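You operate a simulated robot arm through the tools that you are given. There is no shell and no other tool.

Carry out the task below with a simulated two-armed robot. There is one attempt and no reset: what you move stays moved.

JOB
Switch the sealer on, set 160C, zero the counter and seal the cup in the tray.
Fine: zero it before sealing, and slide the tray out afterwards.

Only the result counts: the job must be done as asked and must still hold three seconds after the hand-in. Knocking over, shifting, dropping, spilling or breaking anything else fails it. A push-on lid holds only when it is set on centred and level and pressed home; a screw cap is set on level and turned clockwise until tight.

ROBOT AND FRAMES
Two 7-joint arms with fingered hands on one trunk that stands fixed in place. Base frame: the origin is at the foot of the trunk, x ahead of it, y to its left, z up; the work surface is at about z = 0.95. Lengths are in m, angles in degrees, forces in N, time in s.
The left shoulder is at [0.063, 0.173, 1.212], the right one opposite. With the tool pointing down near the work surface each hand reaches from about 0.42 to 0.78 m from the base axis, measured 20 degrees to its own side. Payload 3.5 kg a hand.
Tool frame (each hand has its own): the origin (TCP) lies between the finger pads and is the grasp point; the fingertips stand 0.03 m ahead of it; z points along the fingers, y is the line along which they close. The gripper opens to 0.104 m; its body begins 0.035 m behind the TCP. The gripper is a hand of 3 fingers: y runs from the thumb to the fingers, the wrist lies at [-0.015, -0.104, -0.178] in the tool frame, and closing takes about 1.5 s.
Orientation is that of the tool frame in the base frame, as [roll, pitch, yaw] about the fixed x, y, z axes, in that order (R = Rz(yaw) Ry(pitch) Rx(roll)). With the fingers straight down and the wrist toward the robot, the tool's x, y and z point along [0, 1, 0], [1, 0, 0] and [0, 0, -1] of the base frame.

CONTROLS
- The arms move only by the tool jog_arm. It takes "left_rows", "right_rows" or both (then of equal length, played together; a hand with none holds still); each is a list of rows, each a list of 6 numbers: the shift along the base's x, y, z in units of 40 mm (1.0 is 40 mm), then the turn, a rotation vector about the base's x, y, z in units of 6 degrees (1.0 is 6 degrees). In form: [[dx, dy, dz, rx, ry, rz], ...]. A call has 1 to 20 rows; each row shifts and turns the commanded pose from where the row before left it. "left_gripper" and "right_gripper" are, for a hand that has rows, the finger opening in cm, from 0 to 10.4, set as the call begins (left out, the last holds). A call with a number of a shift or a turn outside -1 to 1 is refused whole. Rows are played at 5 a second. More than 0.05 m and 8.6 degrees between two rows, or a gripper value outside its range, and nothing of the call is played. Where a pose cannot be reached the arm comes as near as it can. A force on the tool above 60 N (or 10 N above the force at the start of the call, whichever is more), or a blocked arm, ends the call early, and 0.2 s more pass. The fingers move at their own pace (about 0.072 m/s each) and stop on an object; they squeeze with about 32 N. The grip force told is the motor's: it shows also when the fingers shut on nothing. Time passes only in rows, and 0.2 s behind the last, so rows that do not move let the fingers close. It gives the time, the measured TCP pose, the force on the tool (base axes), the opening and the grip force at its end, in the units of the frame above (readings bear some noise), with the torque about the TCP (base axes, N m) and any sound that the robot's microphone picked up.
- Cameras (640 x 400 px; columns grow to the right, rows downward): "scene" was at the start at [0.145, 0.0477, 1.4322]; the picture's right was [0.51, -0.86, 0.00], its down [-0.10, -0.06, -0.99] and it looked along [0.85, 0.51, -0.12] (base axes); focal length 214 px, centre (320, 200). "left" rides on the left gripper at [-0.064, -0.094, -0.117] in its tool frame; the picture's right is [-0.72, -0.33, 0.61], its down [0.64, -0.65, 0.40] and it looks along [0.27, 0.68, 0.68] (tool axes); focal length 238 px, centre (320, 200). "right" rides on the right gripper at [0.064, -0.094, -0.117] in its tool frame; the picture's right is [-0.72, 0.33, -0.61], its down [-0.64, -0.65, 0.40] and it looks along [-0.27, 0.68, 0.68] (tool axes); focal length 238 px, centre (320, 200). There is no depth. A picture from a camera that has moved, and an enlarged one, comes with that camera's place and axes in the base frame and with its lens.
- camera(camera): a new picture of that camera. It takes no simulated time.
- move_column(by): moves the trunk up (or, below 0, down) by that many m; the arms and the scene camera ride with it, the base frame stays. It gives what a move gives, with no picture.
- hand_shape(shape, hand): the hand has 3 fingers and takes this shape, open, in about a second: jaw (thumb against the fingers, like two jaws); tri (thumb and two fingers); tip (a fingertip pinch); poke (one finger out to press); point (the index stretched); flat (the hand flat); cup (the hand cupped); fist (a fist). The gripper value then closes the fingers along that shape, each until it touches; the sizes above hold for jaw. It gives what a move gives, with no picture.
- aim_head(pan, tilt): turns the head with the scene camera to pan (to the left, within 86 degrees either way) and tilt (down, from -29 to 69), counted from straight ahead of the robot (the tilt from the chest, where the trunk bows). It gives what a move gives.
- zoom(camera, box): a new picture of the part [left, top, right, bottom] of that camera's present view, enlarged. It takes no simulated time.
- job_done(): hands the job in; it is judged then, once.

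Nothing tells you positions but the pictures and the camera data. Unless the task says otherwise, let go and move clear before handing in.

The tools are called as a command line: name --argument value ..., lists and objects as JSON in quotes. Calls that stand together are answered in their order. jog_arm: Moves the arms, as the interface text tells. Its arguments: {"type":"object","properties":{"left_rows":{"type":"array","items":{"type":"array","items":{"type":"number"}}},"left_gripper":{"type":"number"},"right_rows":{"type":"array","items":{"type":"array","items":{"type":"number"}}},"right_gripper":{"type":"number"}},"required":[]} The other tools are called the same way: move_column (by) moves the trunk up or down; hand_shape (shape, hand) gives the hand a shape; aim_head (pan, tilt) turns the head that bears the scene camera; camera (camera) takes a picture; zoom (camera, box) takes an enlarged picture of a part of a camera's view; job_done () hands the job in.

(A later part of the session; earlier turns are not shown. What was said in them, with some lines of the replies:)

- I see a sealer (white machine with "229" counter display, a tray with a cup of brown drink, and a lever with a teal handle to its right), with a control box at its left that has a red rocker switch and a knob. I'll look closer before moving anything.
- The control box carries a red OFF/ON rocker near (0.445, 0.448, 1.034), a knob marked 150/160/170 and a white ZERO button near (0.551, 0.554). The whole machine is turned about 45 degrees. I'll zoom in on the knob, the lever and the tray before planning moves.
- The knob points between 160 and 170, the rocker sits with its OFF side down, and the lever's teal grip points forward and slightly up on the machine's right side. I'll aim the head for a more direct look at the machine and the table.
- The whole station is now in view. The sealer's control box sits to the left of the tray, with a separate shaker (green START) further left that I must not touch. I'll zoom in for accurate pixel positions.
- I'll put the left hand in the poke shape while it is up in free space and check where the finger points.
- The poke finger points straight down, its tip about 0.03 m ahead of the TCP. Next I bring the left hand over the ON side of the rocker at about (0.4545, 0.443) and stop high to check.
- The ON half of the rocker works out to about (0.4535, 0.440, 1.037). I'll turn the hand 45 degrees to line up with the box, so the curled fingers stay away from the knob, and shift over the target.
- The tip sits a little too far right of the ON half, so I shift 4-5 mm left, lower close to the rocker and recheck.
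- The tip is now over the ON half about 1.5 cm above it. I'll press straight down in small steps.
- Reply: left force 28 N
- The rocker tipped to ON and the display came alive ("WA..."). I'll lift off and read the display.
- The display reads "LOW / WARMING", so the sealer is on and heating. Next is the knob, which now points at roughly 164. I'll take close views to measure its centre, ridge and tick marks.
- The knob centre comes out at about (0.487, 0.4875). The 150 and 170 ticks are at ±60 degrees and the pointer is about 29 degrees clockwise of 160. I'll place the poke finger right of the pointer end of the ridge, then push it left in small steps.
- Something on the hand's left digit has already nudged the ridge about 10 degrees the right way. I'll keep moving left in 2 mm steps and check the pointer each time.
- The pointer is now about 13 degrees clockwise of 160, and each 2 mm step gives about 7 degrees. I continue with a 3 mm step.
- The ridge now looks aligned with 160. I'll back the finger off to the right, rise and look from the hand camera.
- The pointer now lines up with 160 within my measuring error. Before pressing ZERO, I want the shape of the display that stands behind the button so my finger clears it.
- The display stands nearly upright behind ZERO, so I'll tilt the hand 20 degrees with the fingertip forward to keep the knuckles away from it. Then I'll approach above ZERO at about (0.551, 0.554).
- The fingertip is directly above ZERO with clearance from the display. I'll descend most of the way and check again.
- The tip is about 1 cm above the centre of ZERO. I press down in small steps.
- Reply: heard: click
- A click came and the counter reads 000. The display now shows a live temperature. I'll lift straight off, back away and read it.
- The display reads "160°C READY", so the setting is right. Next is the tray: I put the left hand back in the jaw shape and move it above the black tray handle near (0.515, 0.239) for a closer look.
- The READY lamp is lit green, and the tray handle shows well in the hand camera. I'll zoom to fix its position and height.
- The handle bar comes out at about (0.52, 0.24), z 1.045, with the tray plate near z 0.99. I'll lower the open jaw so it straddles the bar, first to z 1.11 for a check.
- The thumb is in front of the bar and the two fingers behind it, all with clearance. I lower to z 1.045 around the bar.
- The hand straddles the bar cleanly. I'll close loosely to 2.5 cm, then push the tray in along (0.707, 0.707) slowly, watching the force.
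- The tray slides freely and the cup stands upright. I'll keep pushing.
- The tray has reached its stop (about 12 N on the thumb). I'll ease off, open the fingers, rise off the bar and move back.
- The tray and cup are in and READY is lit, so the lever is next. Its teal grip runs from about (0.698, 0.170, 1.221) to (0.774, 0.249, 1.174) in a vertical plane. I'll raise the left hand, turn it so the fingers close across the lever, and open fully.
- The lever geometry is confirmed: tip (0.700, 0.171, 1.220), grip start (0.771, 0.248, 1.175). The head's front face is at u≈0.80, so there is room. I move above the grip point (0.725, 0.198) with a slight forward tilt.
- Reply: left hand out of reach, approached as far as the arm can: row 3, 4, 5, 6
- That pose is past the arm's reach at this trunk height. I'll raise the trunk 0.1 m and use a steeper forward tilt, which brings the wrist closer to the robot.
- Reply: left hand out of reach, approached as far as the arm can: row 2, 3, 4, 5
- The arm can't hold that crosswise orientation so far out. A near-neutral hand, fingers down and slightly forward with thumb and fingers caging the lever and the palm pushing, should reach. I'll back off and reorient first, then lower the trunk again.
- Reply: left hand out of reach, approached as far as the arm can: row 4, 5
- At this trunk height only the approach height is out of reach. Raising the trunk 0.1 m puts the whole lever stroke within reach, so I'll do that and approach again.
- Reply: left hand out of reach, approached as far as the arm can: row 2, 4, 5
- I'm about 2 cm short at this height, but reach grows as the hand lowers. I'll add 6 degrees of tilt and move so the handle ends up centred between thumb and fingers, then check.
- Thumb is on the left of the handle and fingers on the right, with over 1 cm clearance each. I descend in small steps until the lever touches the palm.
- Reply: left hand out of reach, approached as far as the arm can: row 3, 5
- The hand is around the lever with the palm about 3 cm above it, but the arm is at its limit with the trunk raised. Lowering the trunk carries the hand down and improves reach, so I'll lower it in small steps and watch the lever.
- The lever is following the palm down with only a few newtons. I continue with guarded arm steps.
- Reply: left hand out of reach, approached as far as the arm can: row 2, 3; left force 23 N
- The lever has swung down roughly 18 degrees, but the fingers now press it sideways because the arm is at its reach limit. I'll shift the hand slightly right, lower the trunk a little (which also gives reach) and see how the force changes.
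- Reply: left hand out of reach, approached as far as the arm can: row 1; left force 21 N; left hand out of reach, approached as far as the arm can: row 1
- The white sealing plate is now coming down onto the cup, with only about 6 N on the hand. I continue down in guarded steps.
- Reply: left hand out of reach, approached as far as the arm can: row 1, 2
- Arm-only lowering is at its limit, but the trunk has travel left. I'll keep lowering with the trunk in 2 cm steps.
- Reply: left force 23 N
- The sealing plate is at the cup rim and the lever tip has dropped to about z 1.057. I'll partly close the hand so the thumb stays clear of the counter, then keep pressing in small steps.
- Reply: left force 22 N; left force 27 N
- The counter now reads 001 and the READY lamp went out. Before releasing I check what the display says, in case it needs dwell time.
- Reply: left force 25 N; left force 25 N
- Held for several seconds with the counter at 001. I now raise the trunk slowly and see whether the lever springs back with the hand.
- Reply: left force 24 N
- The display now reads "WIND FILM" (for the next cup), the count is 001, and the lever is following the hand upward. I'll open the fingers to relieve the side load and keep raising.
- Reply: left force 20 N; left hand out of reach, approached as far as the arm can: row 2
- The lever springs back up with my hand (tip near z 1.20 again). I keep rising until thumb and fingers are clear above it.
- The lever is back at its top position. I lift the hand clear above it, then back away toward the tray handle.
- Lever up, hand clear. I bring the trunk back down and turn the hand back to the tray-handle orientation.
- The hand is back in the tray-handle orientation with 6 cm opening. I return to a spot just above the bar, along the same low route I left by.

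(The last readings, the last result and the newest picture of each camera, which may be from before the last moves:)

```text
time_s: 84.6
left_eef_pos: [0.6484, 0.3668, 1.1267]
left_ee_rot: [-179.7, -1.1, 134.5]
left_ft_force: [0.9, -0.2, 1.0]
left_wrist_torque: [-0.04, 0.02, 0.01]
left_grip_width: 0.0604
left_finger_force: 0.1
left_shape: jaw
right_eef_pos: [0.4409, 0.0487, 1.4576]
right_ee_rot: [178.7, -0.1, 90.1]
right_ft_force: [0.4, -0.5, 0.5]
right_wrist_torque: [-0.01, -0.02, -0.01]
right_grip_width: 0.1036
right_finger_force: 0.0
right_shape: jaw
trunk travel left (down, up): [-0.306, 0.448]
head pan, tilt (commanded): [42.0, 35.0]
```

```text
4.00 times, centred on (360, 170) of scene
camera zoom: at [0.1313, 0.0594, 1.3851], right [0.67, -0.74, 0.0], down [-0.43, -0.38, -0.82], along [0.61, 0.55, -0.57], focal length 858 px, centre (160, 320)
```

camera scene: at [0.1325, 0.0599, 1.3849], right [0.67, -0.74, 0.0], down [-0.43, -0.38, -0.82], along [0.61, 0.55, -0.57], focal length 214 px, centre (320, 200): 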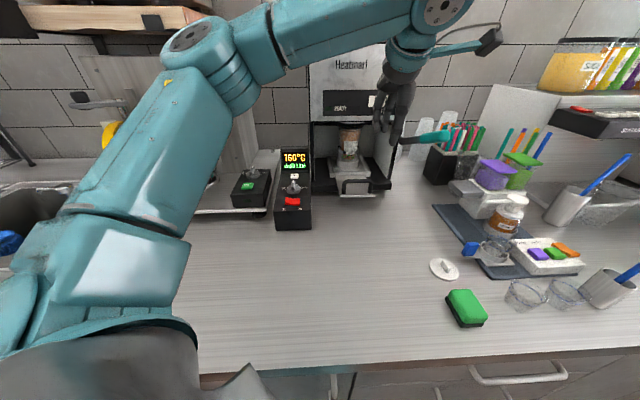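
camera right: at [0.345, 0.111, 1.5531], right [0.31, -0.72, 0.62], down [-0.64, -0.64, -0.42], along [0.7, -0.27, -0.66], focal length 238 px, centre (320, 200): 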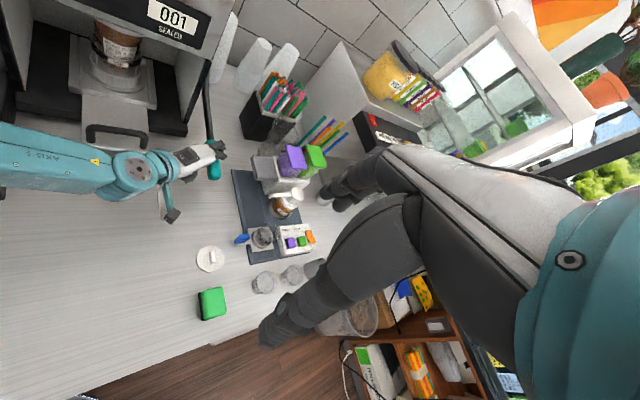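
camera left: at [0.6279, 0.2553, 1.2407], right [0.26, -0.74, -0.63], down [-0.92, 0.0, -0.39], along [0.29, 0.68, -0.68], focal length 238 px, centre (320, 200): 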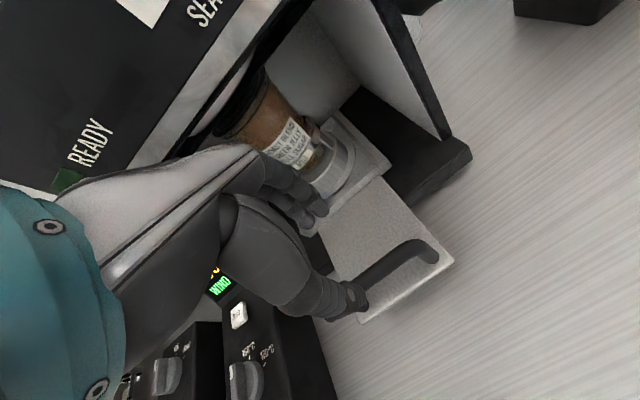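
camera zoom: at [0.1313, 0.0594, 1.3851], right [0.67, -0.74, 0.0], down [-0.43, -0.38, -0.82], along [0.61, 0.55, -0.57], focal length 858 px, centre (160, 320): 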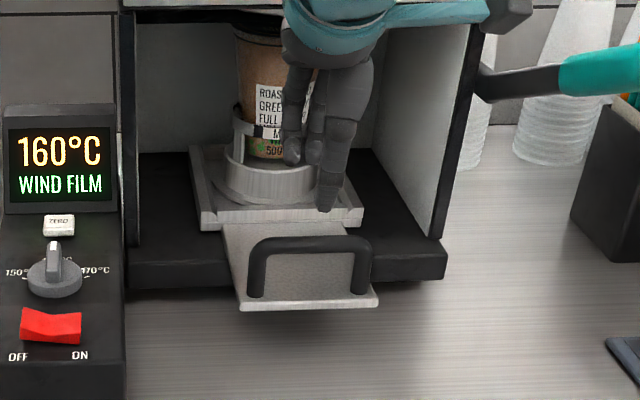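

The bar is where I left it. I lower around it again.

jog_arm --left_rows '[[0.04, 0.06, -0.6, 0, 0, 0], [0, 0, -0.6, 0, 0, 0], [0, 0, -0.5, 0, 0, 0], [0, 0, -0.27, 0, 0, 0], [0, 0, 0, 0, 0, 0]]'

zoom --camera "scene" --box '[310, 120, 410, 220]'

camera --camera "left"

```text
time_s: 85.8
left_eef_pos: [0.6512, 0.3695, 1.0463]
left_ee_rot: [-179.7, -1.1, 134.6]
left_ft_force: [0.3, 0.5, 0.6]
left_wrist_torque: [0.0, -0.02, 0.03]
left_grip_width: 0.0602
left_finger_force: 0.0
left_shape: jaw
right_eef_pos: [0.4407, 0.0475, 1.4582]
right_ee_rot: [178.6, -0.1, 90.0]
right_ft_force: [-0.3, -0.2, 0.0]
right_wrist_torque: [0.0, 0.02, 0.02]
right_grip_width: 0.1035
right_finger_force: 0.0
right_shape: jaw
trunk travel left (down, up): [-0.306, 0.448]
head pan, tilt (commanded): [42.0, 35.0]
```

```text
4.00 times, centred on (360, 170) of scene
camera zoom: at [0.1316, 0.0596, 1.3851], right [0.67, -0.74, 0.0], down [-0.43, -0.38, -0.82], along [0.61, 0.55, -0.57], focal length 858 px, centre (160, 320)
```

zoom: 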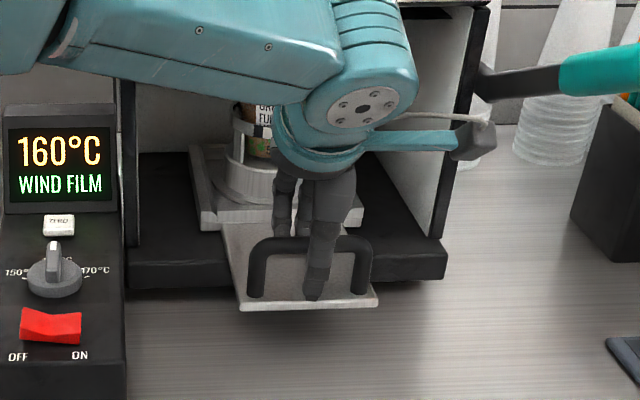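

```text
taken
camera left: at [0.6307, 0.2584, 1.1614], right [0.26, -0.74, -0.62], down [-0.92, 0.0, -0.39], along [0.29, 0.68, -0.68], focal length 238 px, centre (320, 200)
```

left: 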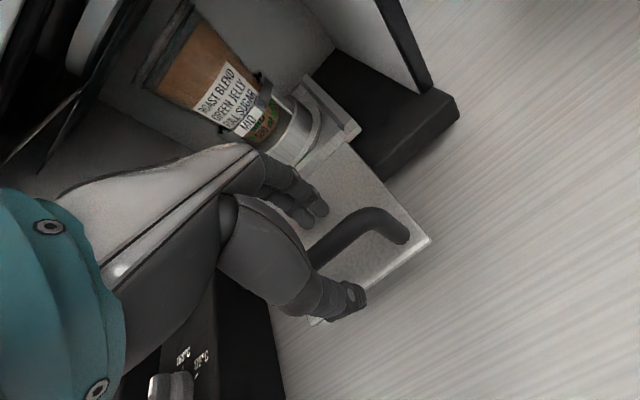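

Straddled again. I close loosely to 2.5 cm and slowly draw the tray out.

jog_arm --left_rows '[[0, 0, 0, 0, 0, 0], [0, 0, 0, 0, 0, 0], [0, 0, 0, 0, 0, 0], [0, 0, 0, 0, 0, 0]]' --left_gripper 2.5

jog_arm --left_rows '[[-0.1, -0.1, 0, 0, 0, 0], [-0.13, -0.13, 0, 0, 0, 0], [-0.16, -0.16, 0, 0, 0, 0], [-0.16, -0.16, 0, 0, 0, 0], [-0.16, -0.16, 0, 0, 0, 0], [-0.16, -0.16, 0, 0, 0, 0], [-0.13, -0.13, 0, 0, 0, 0], [-0.1, -0.1, 0, 0, 0, 0], [0, 0, 0, 0, 0, 0]]'

zoom --camera "scene" --box '[310, 120, 410, 220]'

zoom --camera "right" --box '[0, 0, 240, 200]'

```text
time_s: 86.8
left_eef_pos: [0.6517, 0.3694, 1.0461]
left_ee_rot: [-179.6, -1.1, 134.5]
left_ft_force: [-0.9, -0.7, -0.9]
left_wrist_torque: [0.01, -0.02, -0.02]
left_grip_width: 0.0259
left_finger_force: 0.0
left_shape: jaw
right_eef_pos: [0.4418, 0.0477, 1.4583]
right_ee_rot: [178.6, -0.1, 90.1]
right_ft_force: [-1.1, 0.6, -0.7]
right_wrist_torque: [-0.03, 0.0, -0.01]
right_grip_width: 0.1037
right_finger_force: 0.1
right_shape: jaw
trunk travel left (down, up): [-0.306, 0.448]
head pan, tilt (commanded): [42.0, 35.0]
```

```text
time_s: 88.8
left_eef_pos: [0.6064, 0.3271, 1.0469]
left_ee_rot: [-179.7, -1.2, 134.5]
left_ft_force: [0.7, 0.7, 0.0]
left_wrist_torque: [-0.01, 0.01, 0.01]
left_grip_width: 0.0255
left_finger_force: 0.1
left_shape: jaw
right_eef_pos: [0.4424, 0.0479, 1.4591]
right_ee_rot: [178.5, -0.1, 89.9]
right_ft_force: [0.3, -0.2, -0.5]
right_wrist_torque: [0.02, 0.02, 0.01]
right_grip_width: 0.1036
right_finger_force: 0.1
right_shape: jaw
trunk travel left (down, up): [-0.306, 0.448]
head pan, tilt (commanded): [42.0, 35.0]
```

```text
4.00 times, centred on (360, 170) of scene
camera zoom: at [0.1319, 0.06, 1.385], right [0.67, -0.74, 0.0], down [-0.43, -0.38, -0.82], along [0.61, 0.55, -0.57], focal length 858 px, centre (160, 320)
```

zoom: 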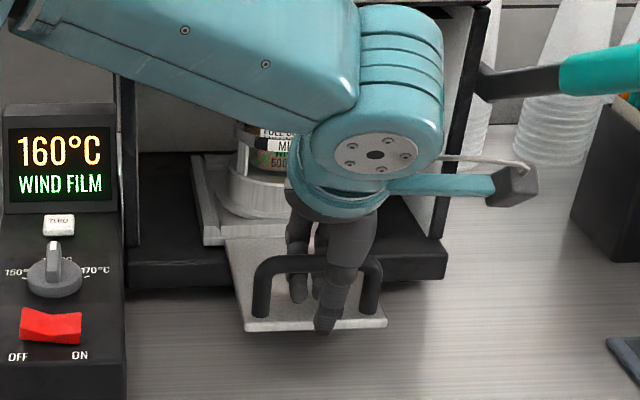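

```text
2.00 times, centred on (120, 100) of right
camera zoom: at [0.3449, 0.1127, 1.5728], right [0.31, -0.72, 0.62], down [-0.64, -0.64, -0.42], along [0.7, -0.27, -0.66], focal length 477 px, centre (720, 400)
```

zoom: 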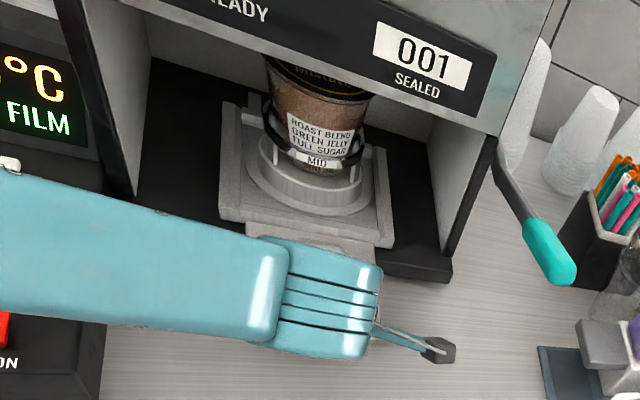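

The cup comes out with a printed film on its rim, so the seal is on. I continue drawing the tray out.

jog_arm --left_rows '[[-0.12, -0.12, 0, 0, 0, 0], [-0.15, -0.15, 0, 0, 0, 0], [-0.16, -0.16, 0, 0, 0, 0], [-0.16, -0.16, 0, 0, 0, 0], [-0.16, -0.16, 0, 0, 0, 0], [-0.16, -0.16, 0, 0, 0, 0], [-0.15, -0.15, 0, 0, 0, 0], [-0.1, -0.1, 0, 0, 0, 0], [0, 0, 0, 0, 0, 0]]'

zoom --camera "scene" --box '[310, 100, 430, 240]'

zoom --camera "right" --box '[0, 0, 240, 200]'

```text
time_s: 90.8
left_eef_pos: [0.5601, 0.2792, 1.0465]
left_ee_rot: [-179.6, -1.0, 134.4]
left_ft_force: [0.4, 0.7, -0.8]
left_wrist_torque: [0.03, 0.03, -0.02]
left_grip_width: 0.0255
left_finger_force: 0.0
left_shape: jaw
right_eef_pos: [0.4429, 0.0491, 1.4581]
right_ee_rot: [178.6, -0.1, 90.0]
right_ft_force: [-0.5, 0.0, -0.6]
right_wrist_torque: [0.01, -0.02, -0.01]
right_grip_width: 0.1037
right_finger_force: 0.1
right_shape: jaw
trunk travel left (down, up): [-0.306, 0.448]
head pan, tilt (commanded): [42.0, 35.0]
```

```text
2.86 times, centred on (370, 170) of scene
camera zoom: at [0.1318, 0.0599, 1.385], right [0.67, -0.74, 0.0], down [-0.43, -0.38, -0.82], along [0.61, 0.55, -0.57], focal length 613 px, centre (177, 286)
```

zoom: 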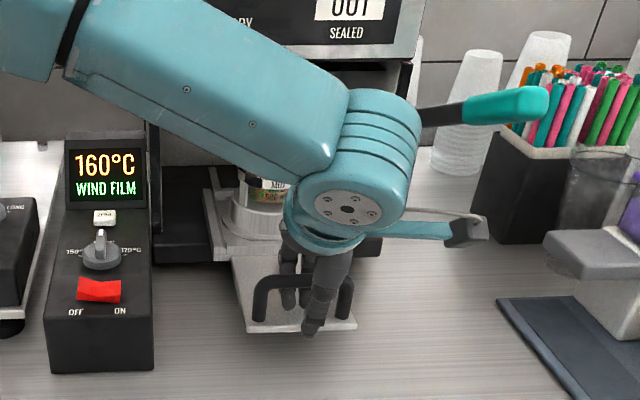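

```text
2.00 times, centred on (120, 100) of right
camera zoom: at [0.3448, 0.1126, 1.5728], right [0.31, -0.72, 0.62], down [-0.64, -0.64, -0.42], along [0.7, -0.27, -0.66], focal length 477 px, centre (720, 400)
```

zoom: 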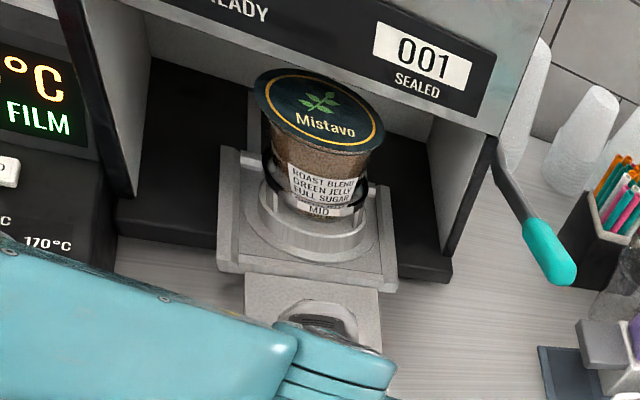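

The cup shows a clean "Mistavo" seal. I pull the tray the rest of the way to its outer stop.

jog_arm --left_rows '[[-0.12, -0.12, 0, 0, 0, 0], [-0.15, -0.15, 0, 0, 0, 0], [-0.16, -0.16, 0, 0, 0, 0], [-0.16, -0.16, 0, 0, 0, 0], [-0.15, -0.15, 0, 0, 0, 0], [-0.1, -0.1, 0, 0, 0, 0], [0, 0, 0, 0, 0, 0]]'

zoom --camera "scene" --box '[310, 100, 430, 240]'

zoom --camera "right" --box '[0, 0, 240, 200]'

```text
time_s: 92.4
left_eef_pos: [0.5272, 0.2467, 1.0481]
left_ee_rot: [-179.6, -1.1, 134.5]
left_ft_force: [0.5, 1.5, -1.1]
left_wrist_torque: [0.01, 0.02, -0.02]
left_grip_width: 0.0254
left_finger_force: 0.1
left_shape: jaw
right_eef_pos: [0.441, 0.0493, 1.4577]
right_ee_rot: [178.5, 0.0, 89.9]
right_ft_force: [0.6, 0.1, -0.2]
right_wrist_torque: [0.0, 0.03, -0.02]
right_grip_width: 0.1036
right_finger_force: 0.1
right_shape: jaw
trunk travel left (down, up): [-0.306, 0.448]
head pan, tilt (commanded): [42.0, 35.0]
```

```text
2.86 times, centred on (370, 170) of scene
camera zoom: at [0.1319, 0.0598, 1.385], right [0.67, -0.74, 0.0], down [-0.43, -0.38, -0.82], along [0.61, 0.55, -0.57], focal length 613 px, centre (177, 286)
```

zoom: 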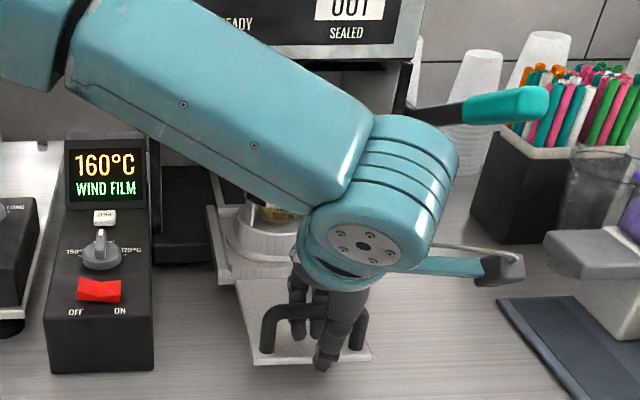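

```text
2.00 times, centred on (120, 100) of right
camera zoom: at [0.3448, 0.1126, 1.5728], right [0.31, -0.72, 0.62], down [-0.64, -0.64, -0.42], along [0.7, -0.27, -0.66], focal length 477 px, centre (720, 400)
```

zoom: 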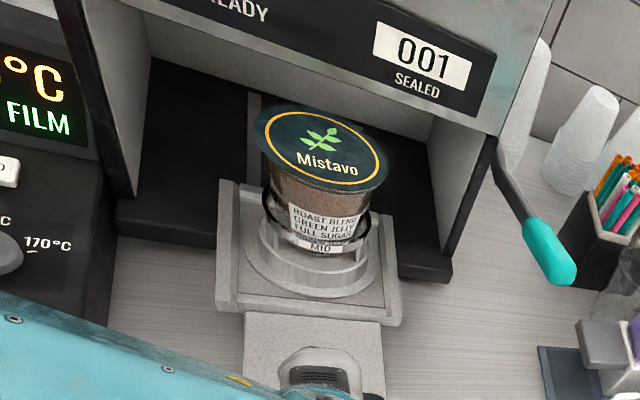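

jog_arm --left_rows '[[-0.12, -0.12, 0, 0, 0, 0], [-0.12, -0.12, 0, 0, 0, 0], [-0.12, -0.12, 0, 0, 0, 0], [0, 0, 0, 0, 0, 0]]'

zoom --camera "scene" --box '[310, 100, 430, 240]'

```text
time_s: 93.4
left_eef_pos: [0.5107, 0.2323, 1.0467]
left_ee_rot: [-179.7, -0.9, 134.5]
left_ft_force: [0.4, 0.6, -0.6]
left_wrist_torque: [0.0, 0.01, 0.0]
left_grip_width: 0.0258
left_finger_force: 0.1
left_shape: jaw
right_eef_pos: [0.4409, 0.0484, 1.4577]
right_ee_rot: [178.6, -0.1, 90.1]
right_ft_force: [0.8, 1.1, 1.0]
right_wrist_torque: [0.0, -0.01, -0.03]
right_grip_width: 0.1038
right_finger_force: 0.1
right_shape: jaw
trunk travel left (down, up): [-0.306, 0.448]
head pan, tilt (commanded): [42.0, 35.0]
```

```text
2.86 times, centred on (370, 170) of scene
camera zoom: at [0.1318, 0.0598, 1.385], right [0.67, -0.74, 0.0], down [-0.43, -0.38, -0.82], along [0.61, 0.55, -0.57], focal length 613 px, centre (177, 286)
```

zoom: 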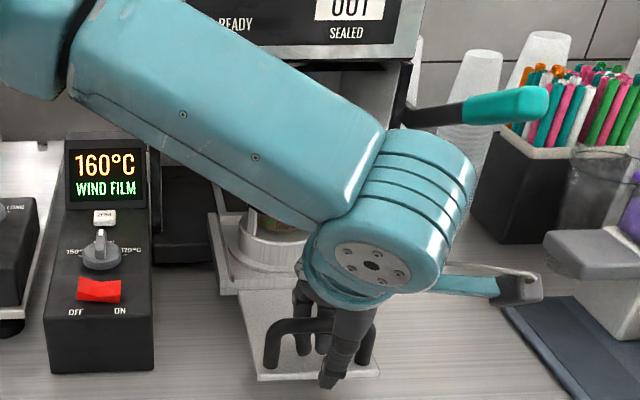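

jog_arm --left_rows '[[-0.1, -0.1, 0, 0, 0, 0], [-0.06, -0.06, 0, 0, 0, 0], [0, 0, 0, 0, 0, 0]]'

zoom --camera "scene" --box '[310, 100, 430, 240]'

```text
time_s: 94.2
left_eef_pos: [0.5056, 0.2257, 1.0457]
left_ee_rot: [-179.7, -1.1, 134.5]
left_ft_force: [0.7, 1.7, 0.4]
left_wrist_torque: [0.03, 0.0, 0.02]
left_grip_width: 0.0254
left_finger_force: 0.1
left_shape: jaw
right_eef_pos: [0.4414, 0.0473, 1.457]
right_ee_rot: [178.6, 0.0, 90.0]
right_ft_force: [1.1, -1.1, -0.1]
right_wrist_torque: [-0.02, 0.04, -0.02]
right_grip_width: 0.1036
right_finger_force: 0.1
right_shape: jaw
trunk travel left (down, up): [-0.306, 0.448]
head pan, tilt (commanded): [42.0, 35.0]
```

```text
2.86 times, centred on (370, 170) of scene
camera zoom: at [0.1318, 0.0598, 1.385], right [0.67, -0.74, 0.0], down [-0.43, -0.38, -0.82], along [0.61, 0.55, -0.57], focal length 613 px, centre (177, 286)
```

zoom: 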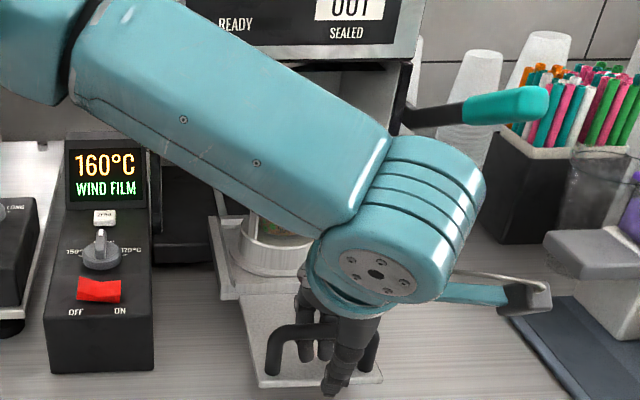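

The tray is back at its original outer position. I open the fingers and lift straight off the bar.

jog_arm --left_rows '[[0.1, 0.1, 0, 0, 0, 0], [0, 0, 0, 0, 0, 0], [0, 0, 0, 0, 0, 0], [0, 0, 0, 0, 0, 0], [0, 0, 0, 0, 0, 0]]' --left_gripper 6

jog_arm --left_rows '[[0, 0, 0.3, 0, 0, 0], [0, 0, 0.5, 0, 0, 0], [0, 0, 0.7, 0, 0, 0], [0, 0, 0.9, 0, 0, 0], [-0.4, 0, 0.8, 0, 0, 0], [-0.6, 0.2, 0.7, 0, 0, 0], [-0.6, 0.5, 0.6, 0, 0, 0], [-0.6, 0.6, 0.5, 0, 0, 0], [-0.6, 0.6, 0.3, 0, 0, 0]]'

camera --camera "scene"

camera --camera "right"

camera --camera "left"

```text
time_s: 95.4
left_eef_pos: [0.5098, 0.2294, 1.0464]
left_ee_rot: [-179.6, -1.1, 134.5]
left_ft_force: [0.3, 0.0, 0.2]
left_wrist_torque: [0.01, 0.01, 0.0]
left_grip_width: 0.0595
left_finger_force: 0.0
left_shape: jaw
right_eef_pos: [0.4415, 0.0482, 1.458]
right_ee_rot: [178.6, -0.2, 89.9]
right_ft_force: [0.7, -0.3, 0.1]
right_wrist_torque: [-0.02, -0.02, 0.0]
right_grip_width: 0.1035
right_finger_force: 0.0
right_shape: jaw
trunk travel left (down, up): [-0.306, 0.448]
head pan, tilt (commanded): [42.0, 35.0]
```

```text
time_s: 97.4
left_eef_pos: [0.3963, 0.3038, 1.2574]
left_ee_rot: [-179.7, -1.0, 134.4]
left_ft_force: [0.1, 0.5, -0.6]
left_wrist_torque: [-0.02, 0.01, 0.01]
left_grip_width: 0.0598
left_finger_force: 0.0
left_shape: jaw
right_eef_pos: [0.4396, 0.0498, 1.4576]
right_ee_rot: [178.7, 0.0, 90.0]
right_ft_force: [-0.9, -0.1, -1.2]
right_wrist_torque: [-0.03, -0.03, 0.02]
right_grip_width: 0.1034
right_finger_force: 0.0
right_shape: jaw
trunk travel left (down, up): [-0.306, 0.448]
head pan, tilt (commanded): [42.0, 35.0]
```

```text
taken
camera scene: at [0.1308, 0.0603, 1.3851], right [0.67, -0.74, 0.0], down [-0.43, -0.38, -0.82], along [0.61, 0.55, -0.57], focal length 214 px, centre (320, 200)
```

scene: 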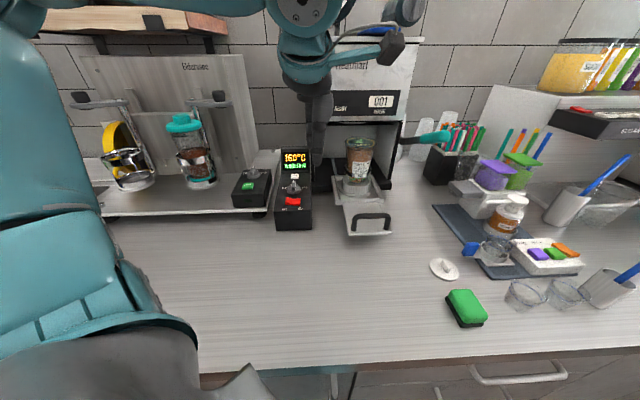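

```text
taken
camera right: at [0.3436, 0.1131, 1.5731], right [0.31, -0.72, 0.62], down [-0.64, -0.64, -0.42], along [0.7, -0.27, -0.66], focal length 238 px, centre (320, 200)
```

right: 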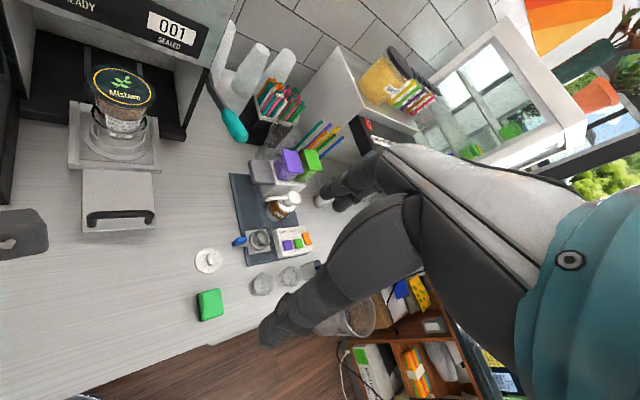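

```text
taken
camera left: at [0.3752, 0.1937, 1.3736], right [0.26, -0.74, -0.62], down [-0.92, 0.0, -0.39], along [0.29, 0.68, -0.68], focal length 238 px, centre (320, 200)
```

left: 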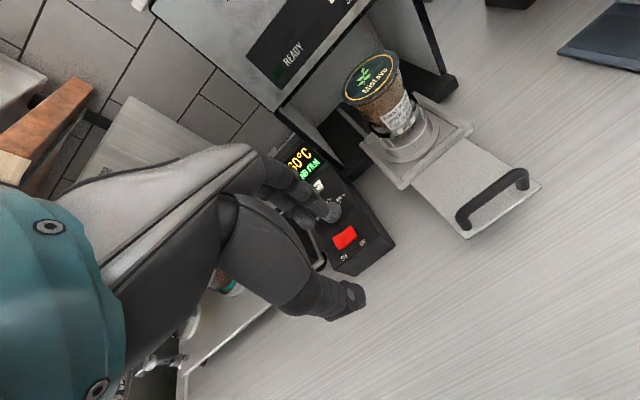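

The tray is out, the cup shows its film lid, and the counter reads 001. One last close look at the seal, the knob and the display before handing in.

zoom --camera "right" --box '[60, 40, 200, 240]'

zoom --camera "scene" --box '[260, 130, 410, 250]'

zoom --camera "scene" --box '[270, 140, 320, 200]'

```text
2.00 times, centred on (130, 140) of right
camera zoom: at [0.3436, 0.1131, 1.5731], right [0.31, -0.72, 0.62], down [-0.64, -0.64, -0.42], along [0.7, -0.27, -0.66], focal length 477 px, centre (700, 320)
```

zoom: 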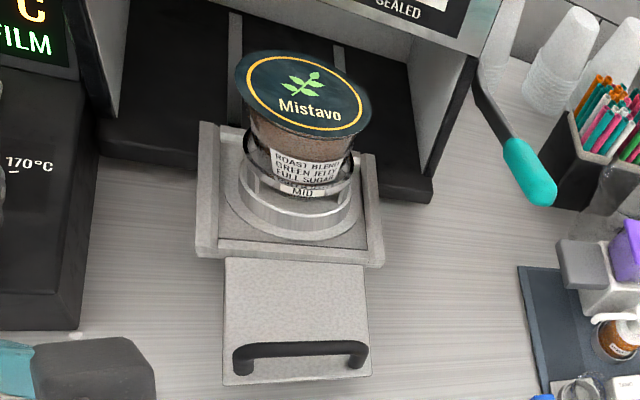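

```text
3.33 times, centred on (335, 190) of scene
camera zoom: at [0.1308, 0.0603, 1.3851], right [0.67, -0.74, 0.0], down [-0.43, -0.38, -0.82], along [0.61, 0.55, -0.57], focal length 715 px, centre (270, 233)
```

zoom: 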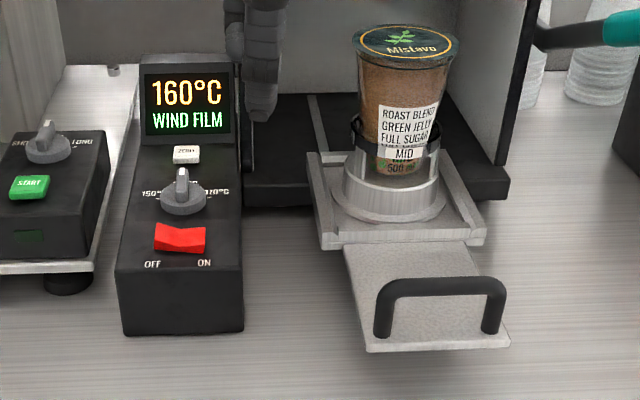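

```text
6.67 times, centred on (295, 170) of scene
camera zoom: at [0.1308, 0.0603, 1.3851], right [0.67, -0.74, 0.0], down [-0.43, -0.38, -0.82], along [0.61, 0.55, -0.57], focal length 1430 px, centre (487, 400)
```

zoom: 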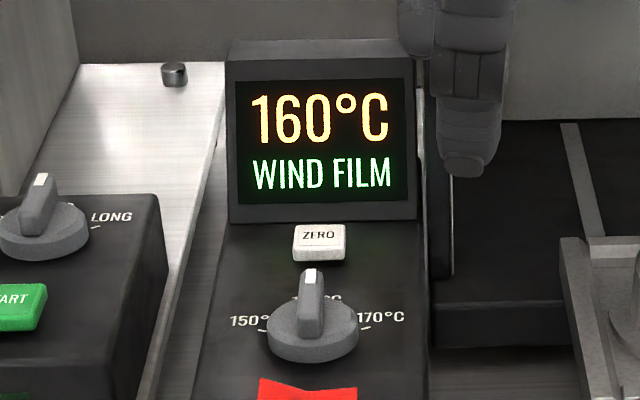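

The sealer is on and set to 160°C. The counter was zeroed before sealing and now reads 001. The cup is sealed and upright, the tray is slid out, the lever is back up and the hand is clear. The display asks for film to be wound, but that is only for the next cup and was not part of the job, so I'm handing in.

job_done

```text
The job is handed in.
```

The cup is sealed. The sealer is on, set to 160°C, and the tray is slid back out.

- **Counter:** I zeroed it from 229 to 000 before sealing. It now reads 001.
- **Seal:** A printed "Mistavo" film lid covers the rim, and the cup is standing upright in the tray.
- **Lever and hands:** The lever sprang back to its top position. The left hand let go of the tray and moved clear, and nothing else was knocked or shifted.
- **Film message:** The sealer's display now shows "WIND FILM" and the READY lamp is off. I didn't wind the film, since it wasn't part of the job. It will probably need winding before another cup is sealed.
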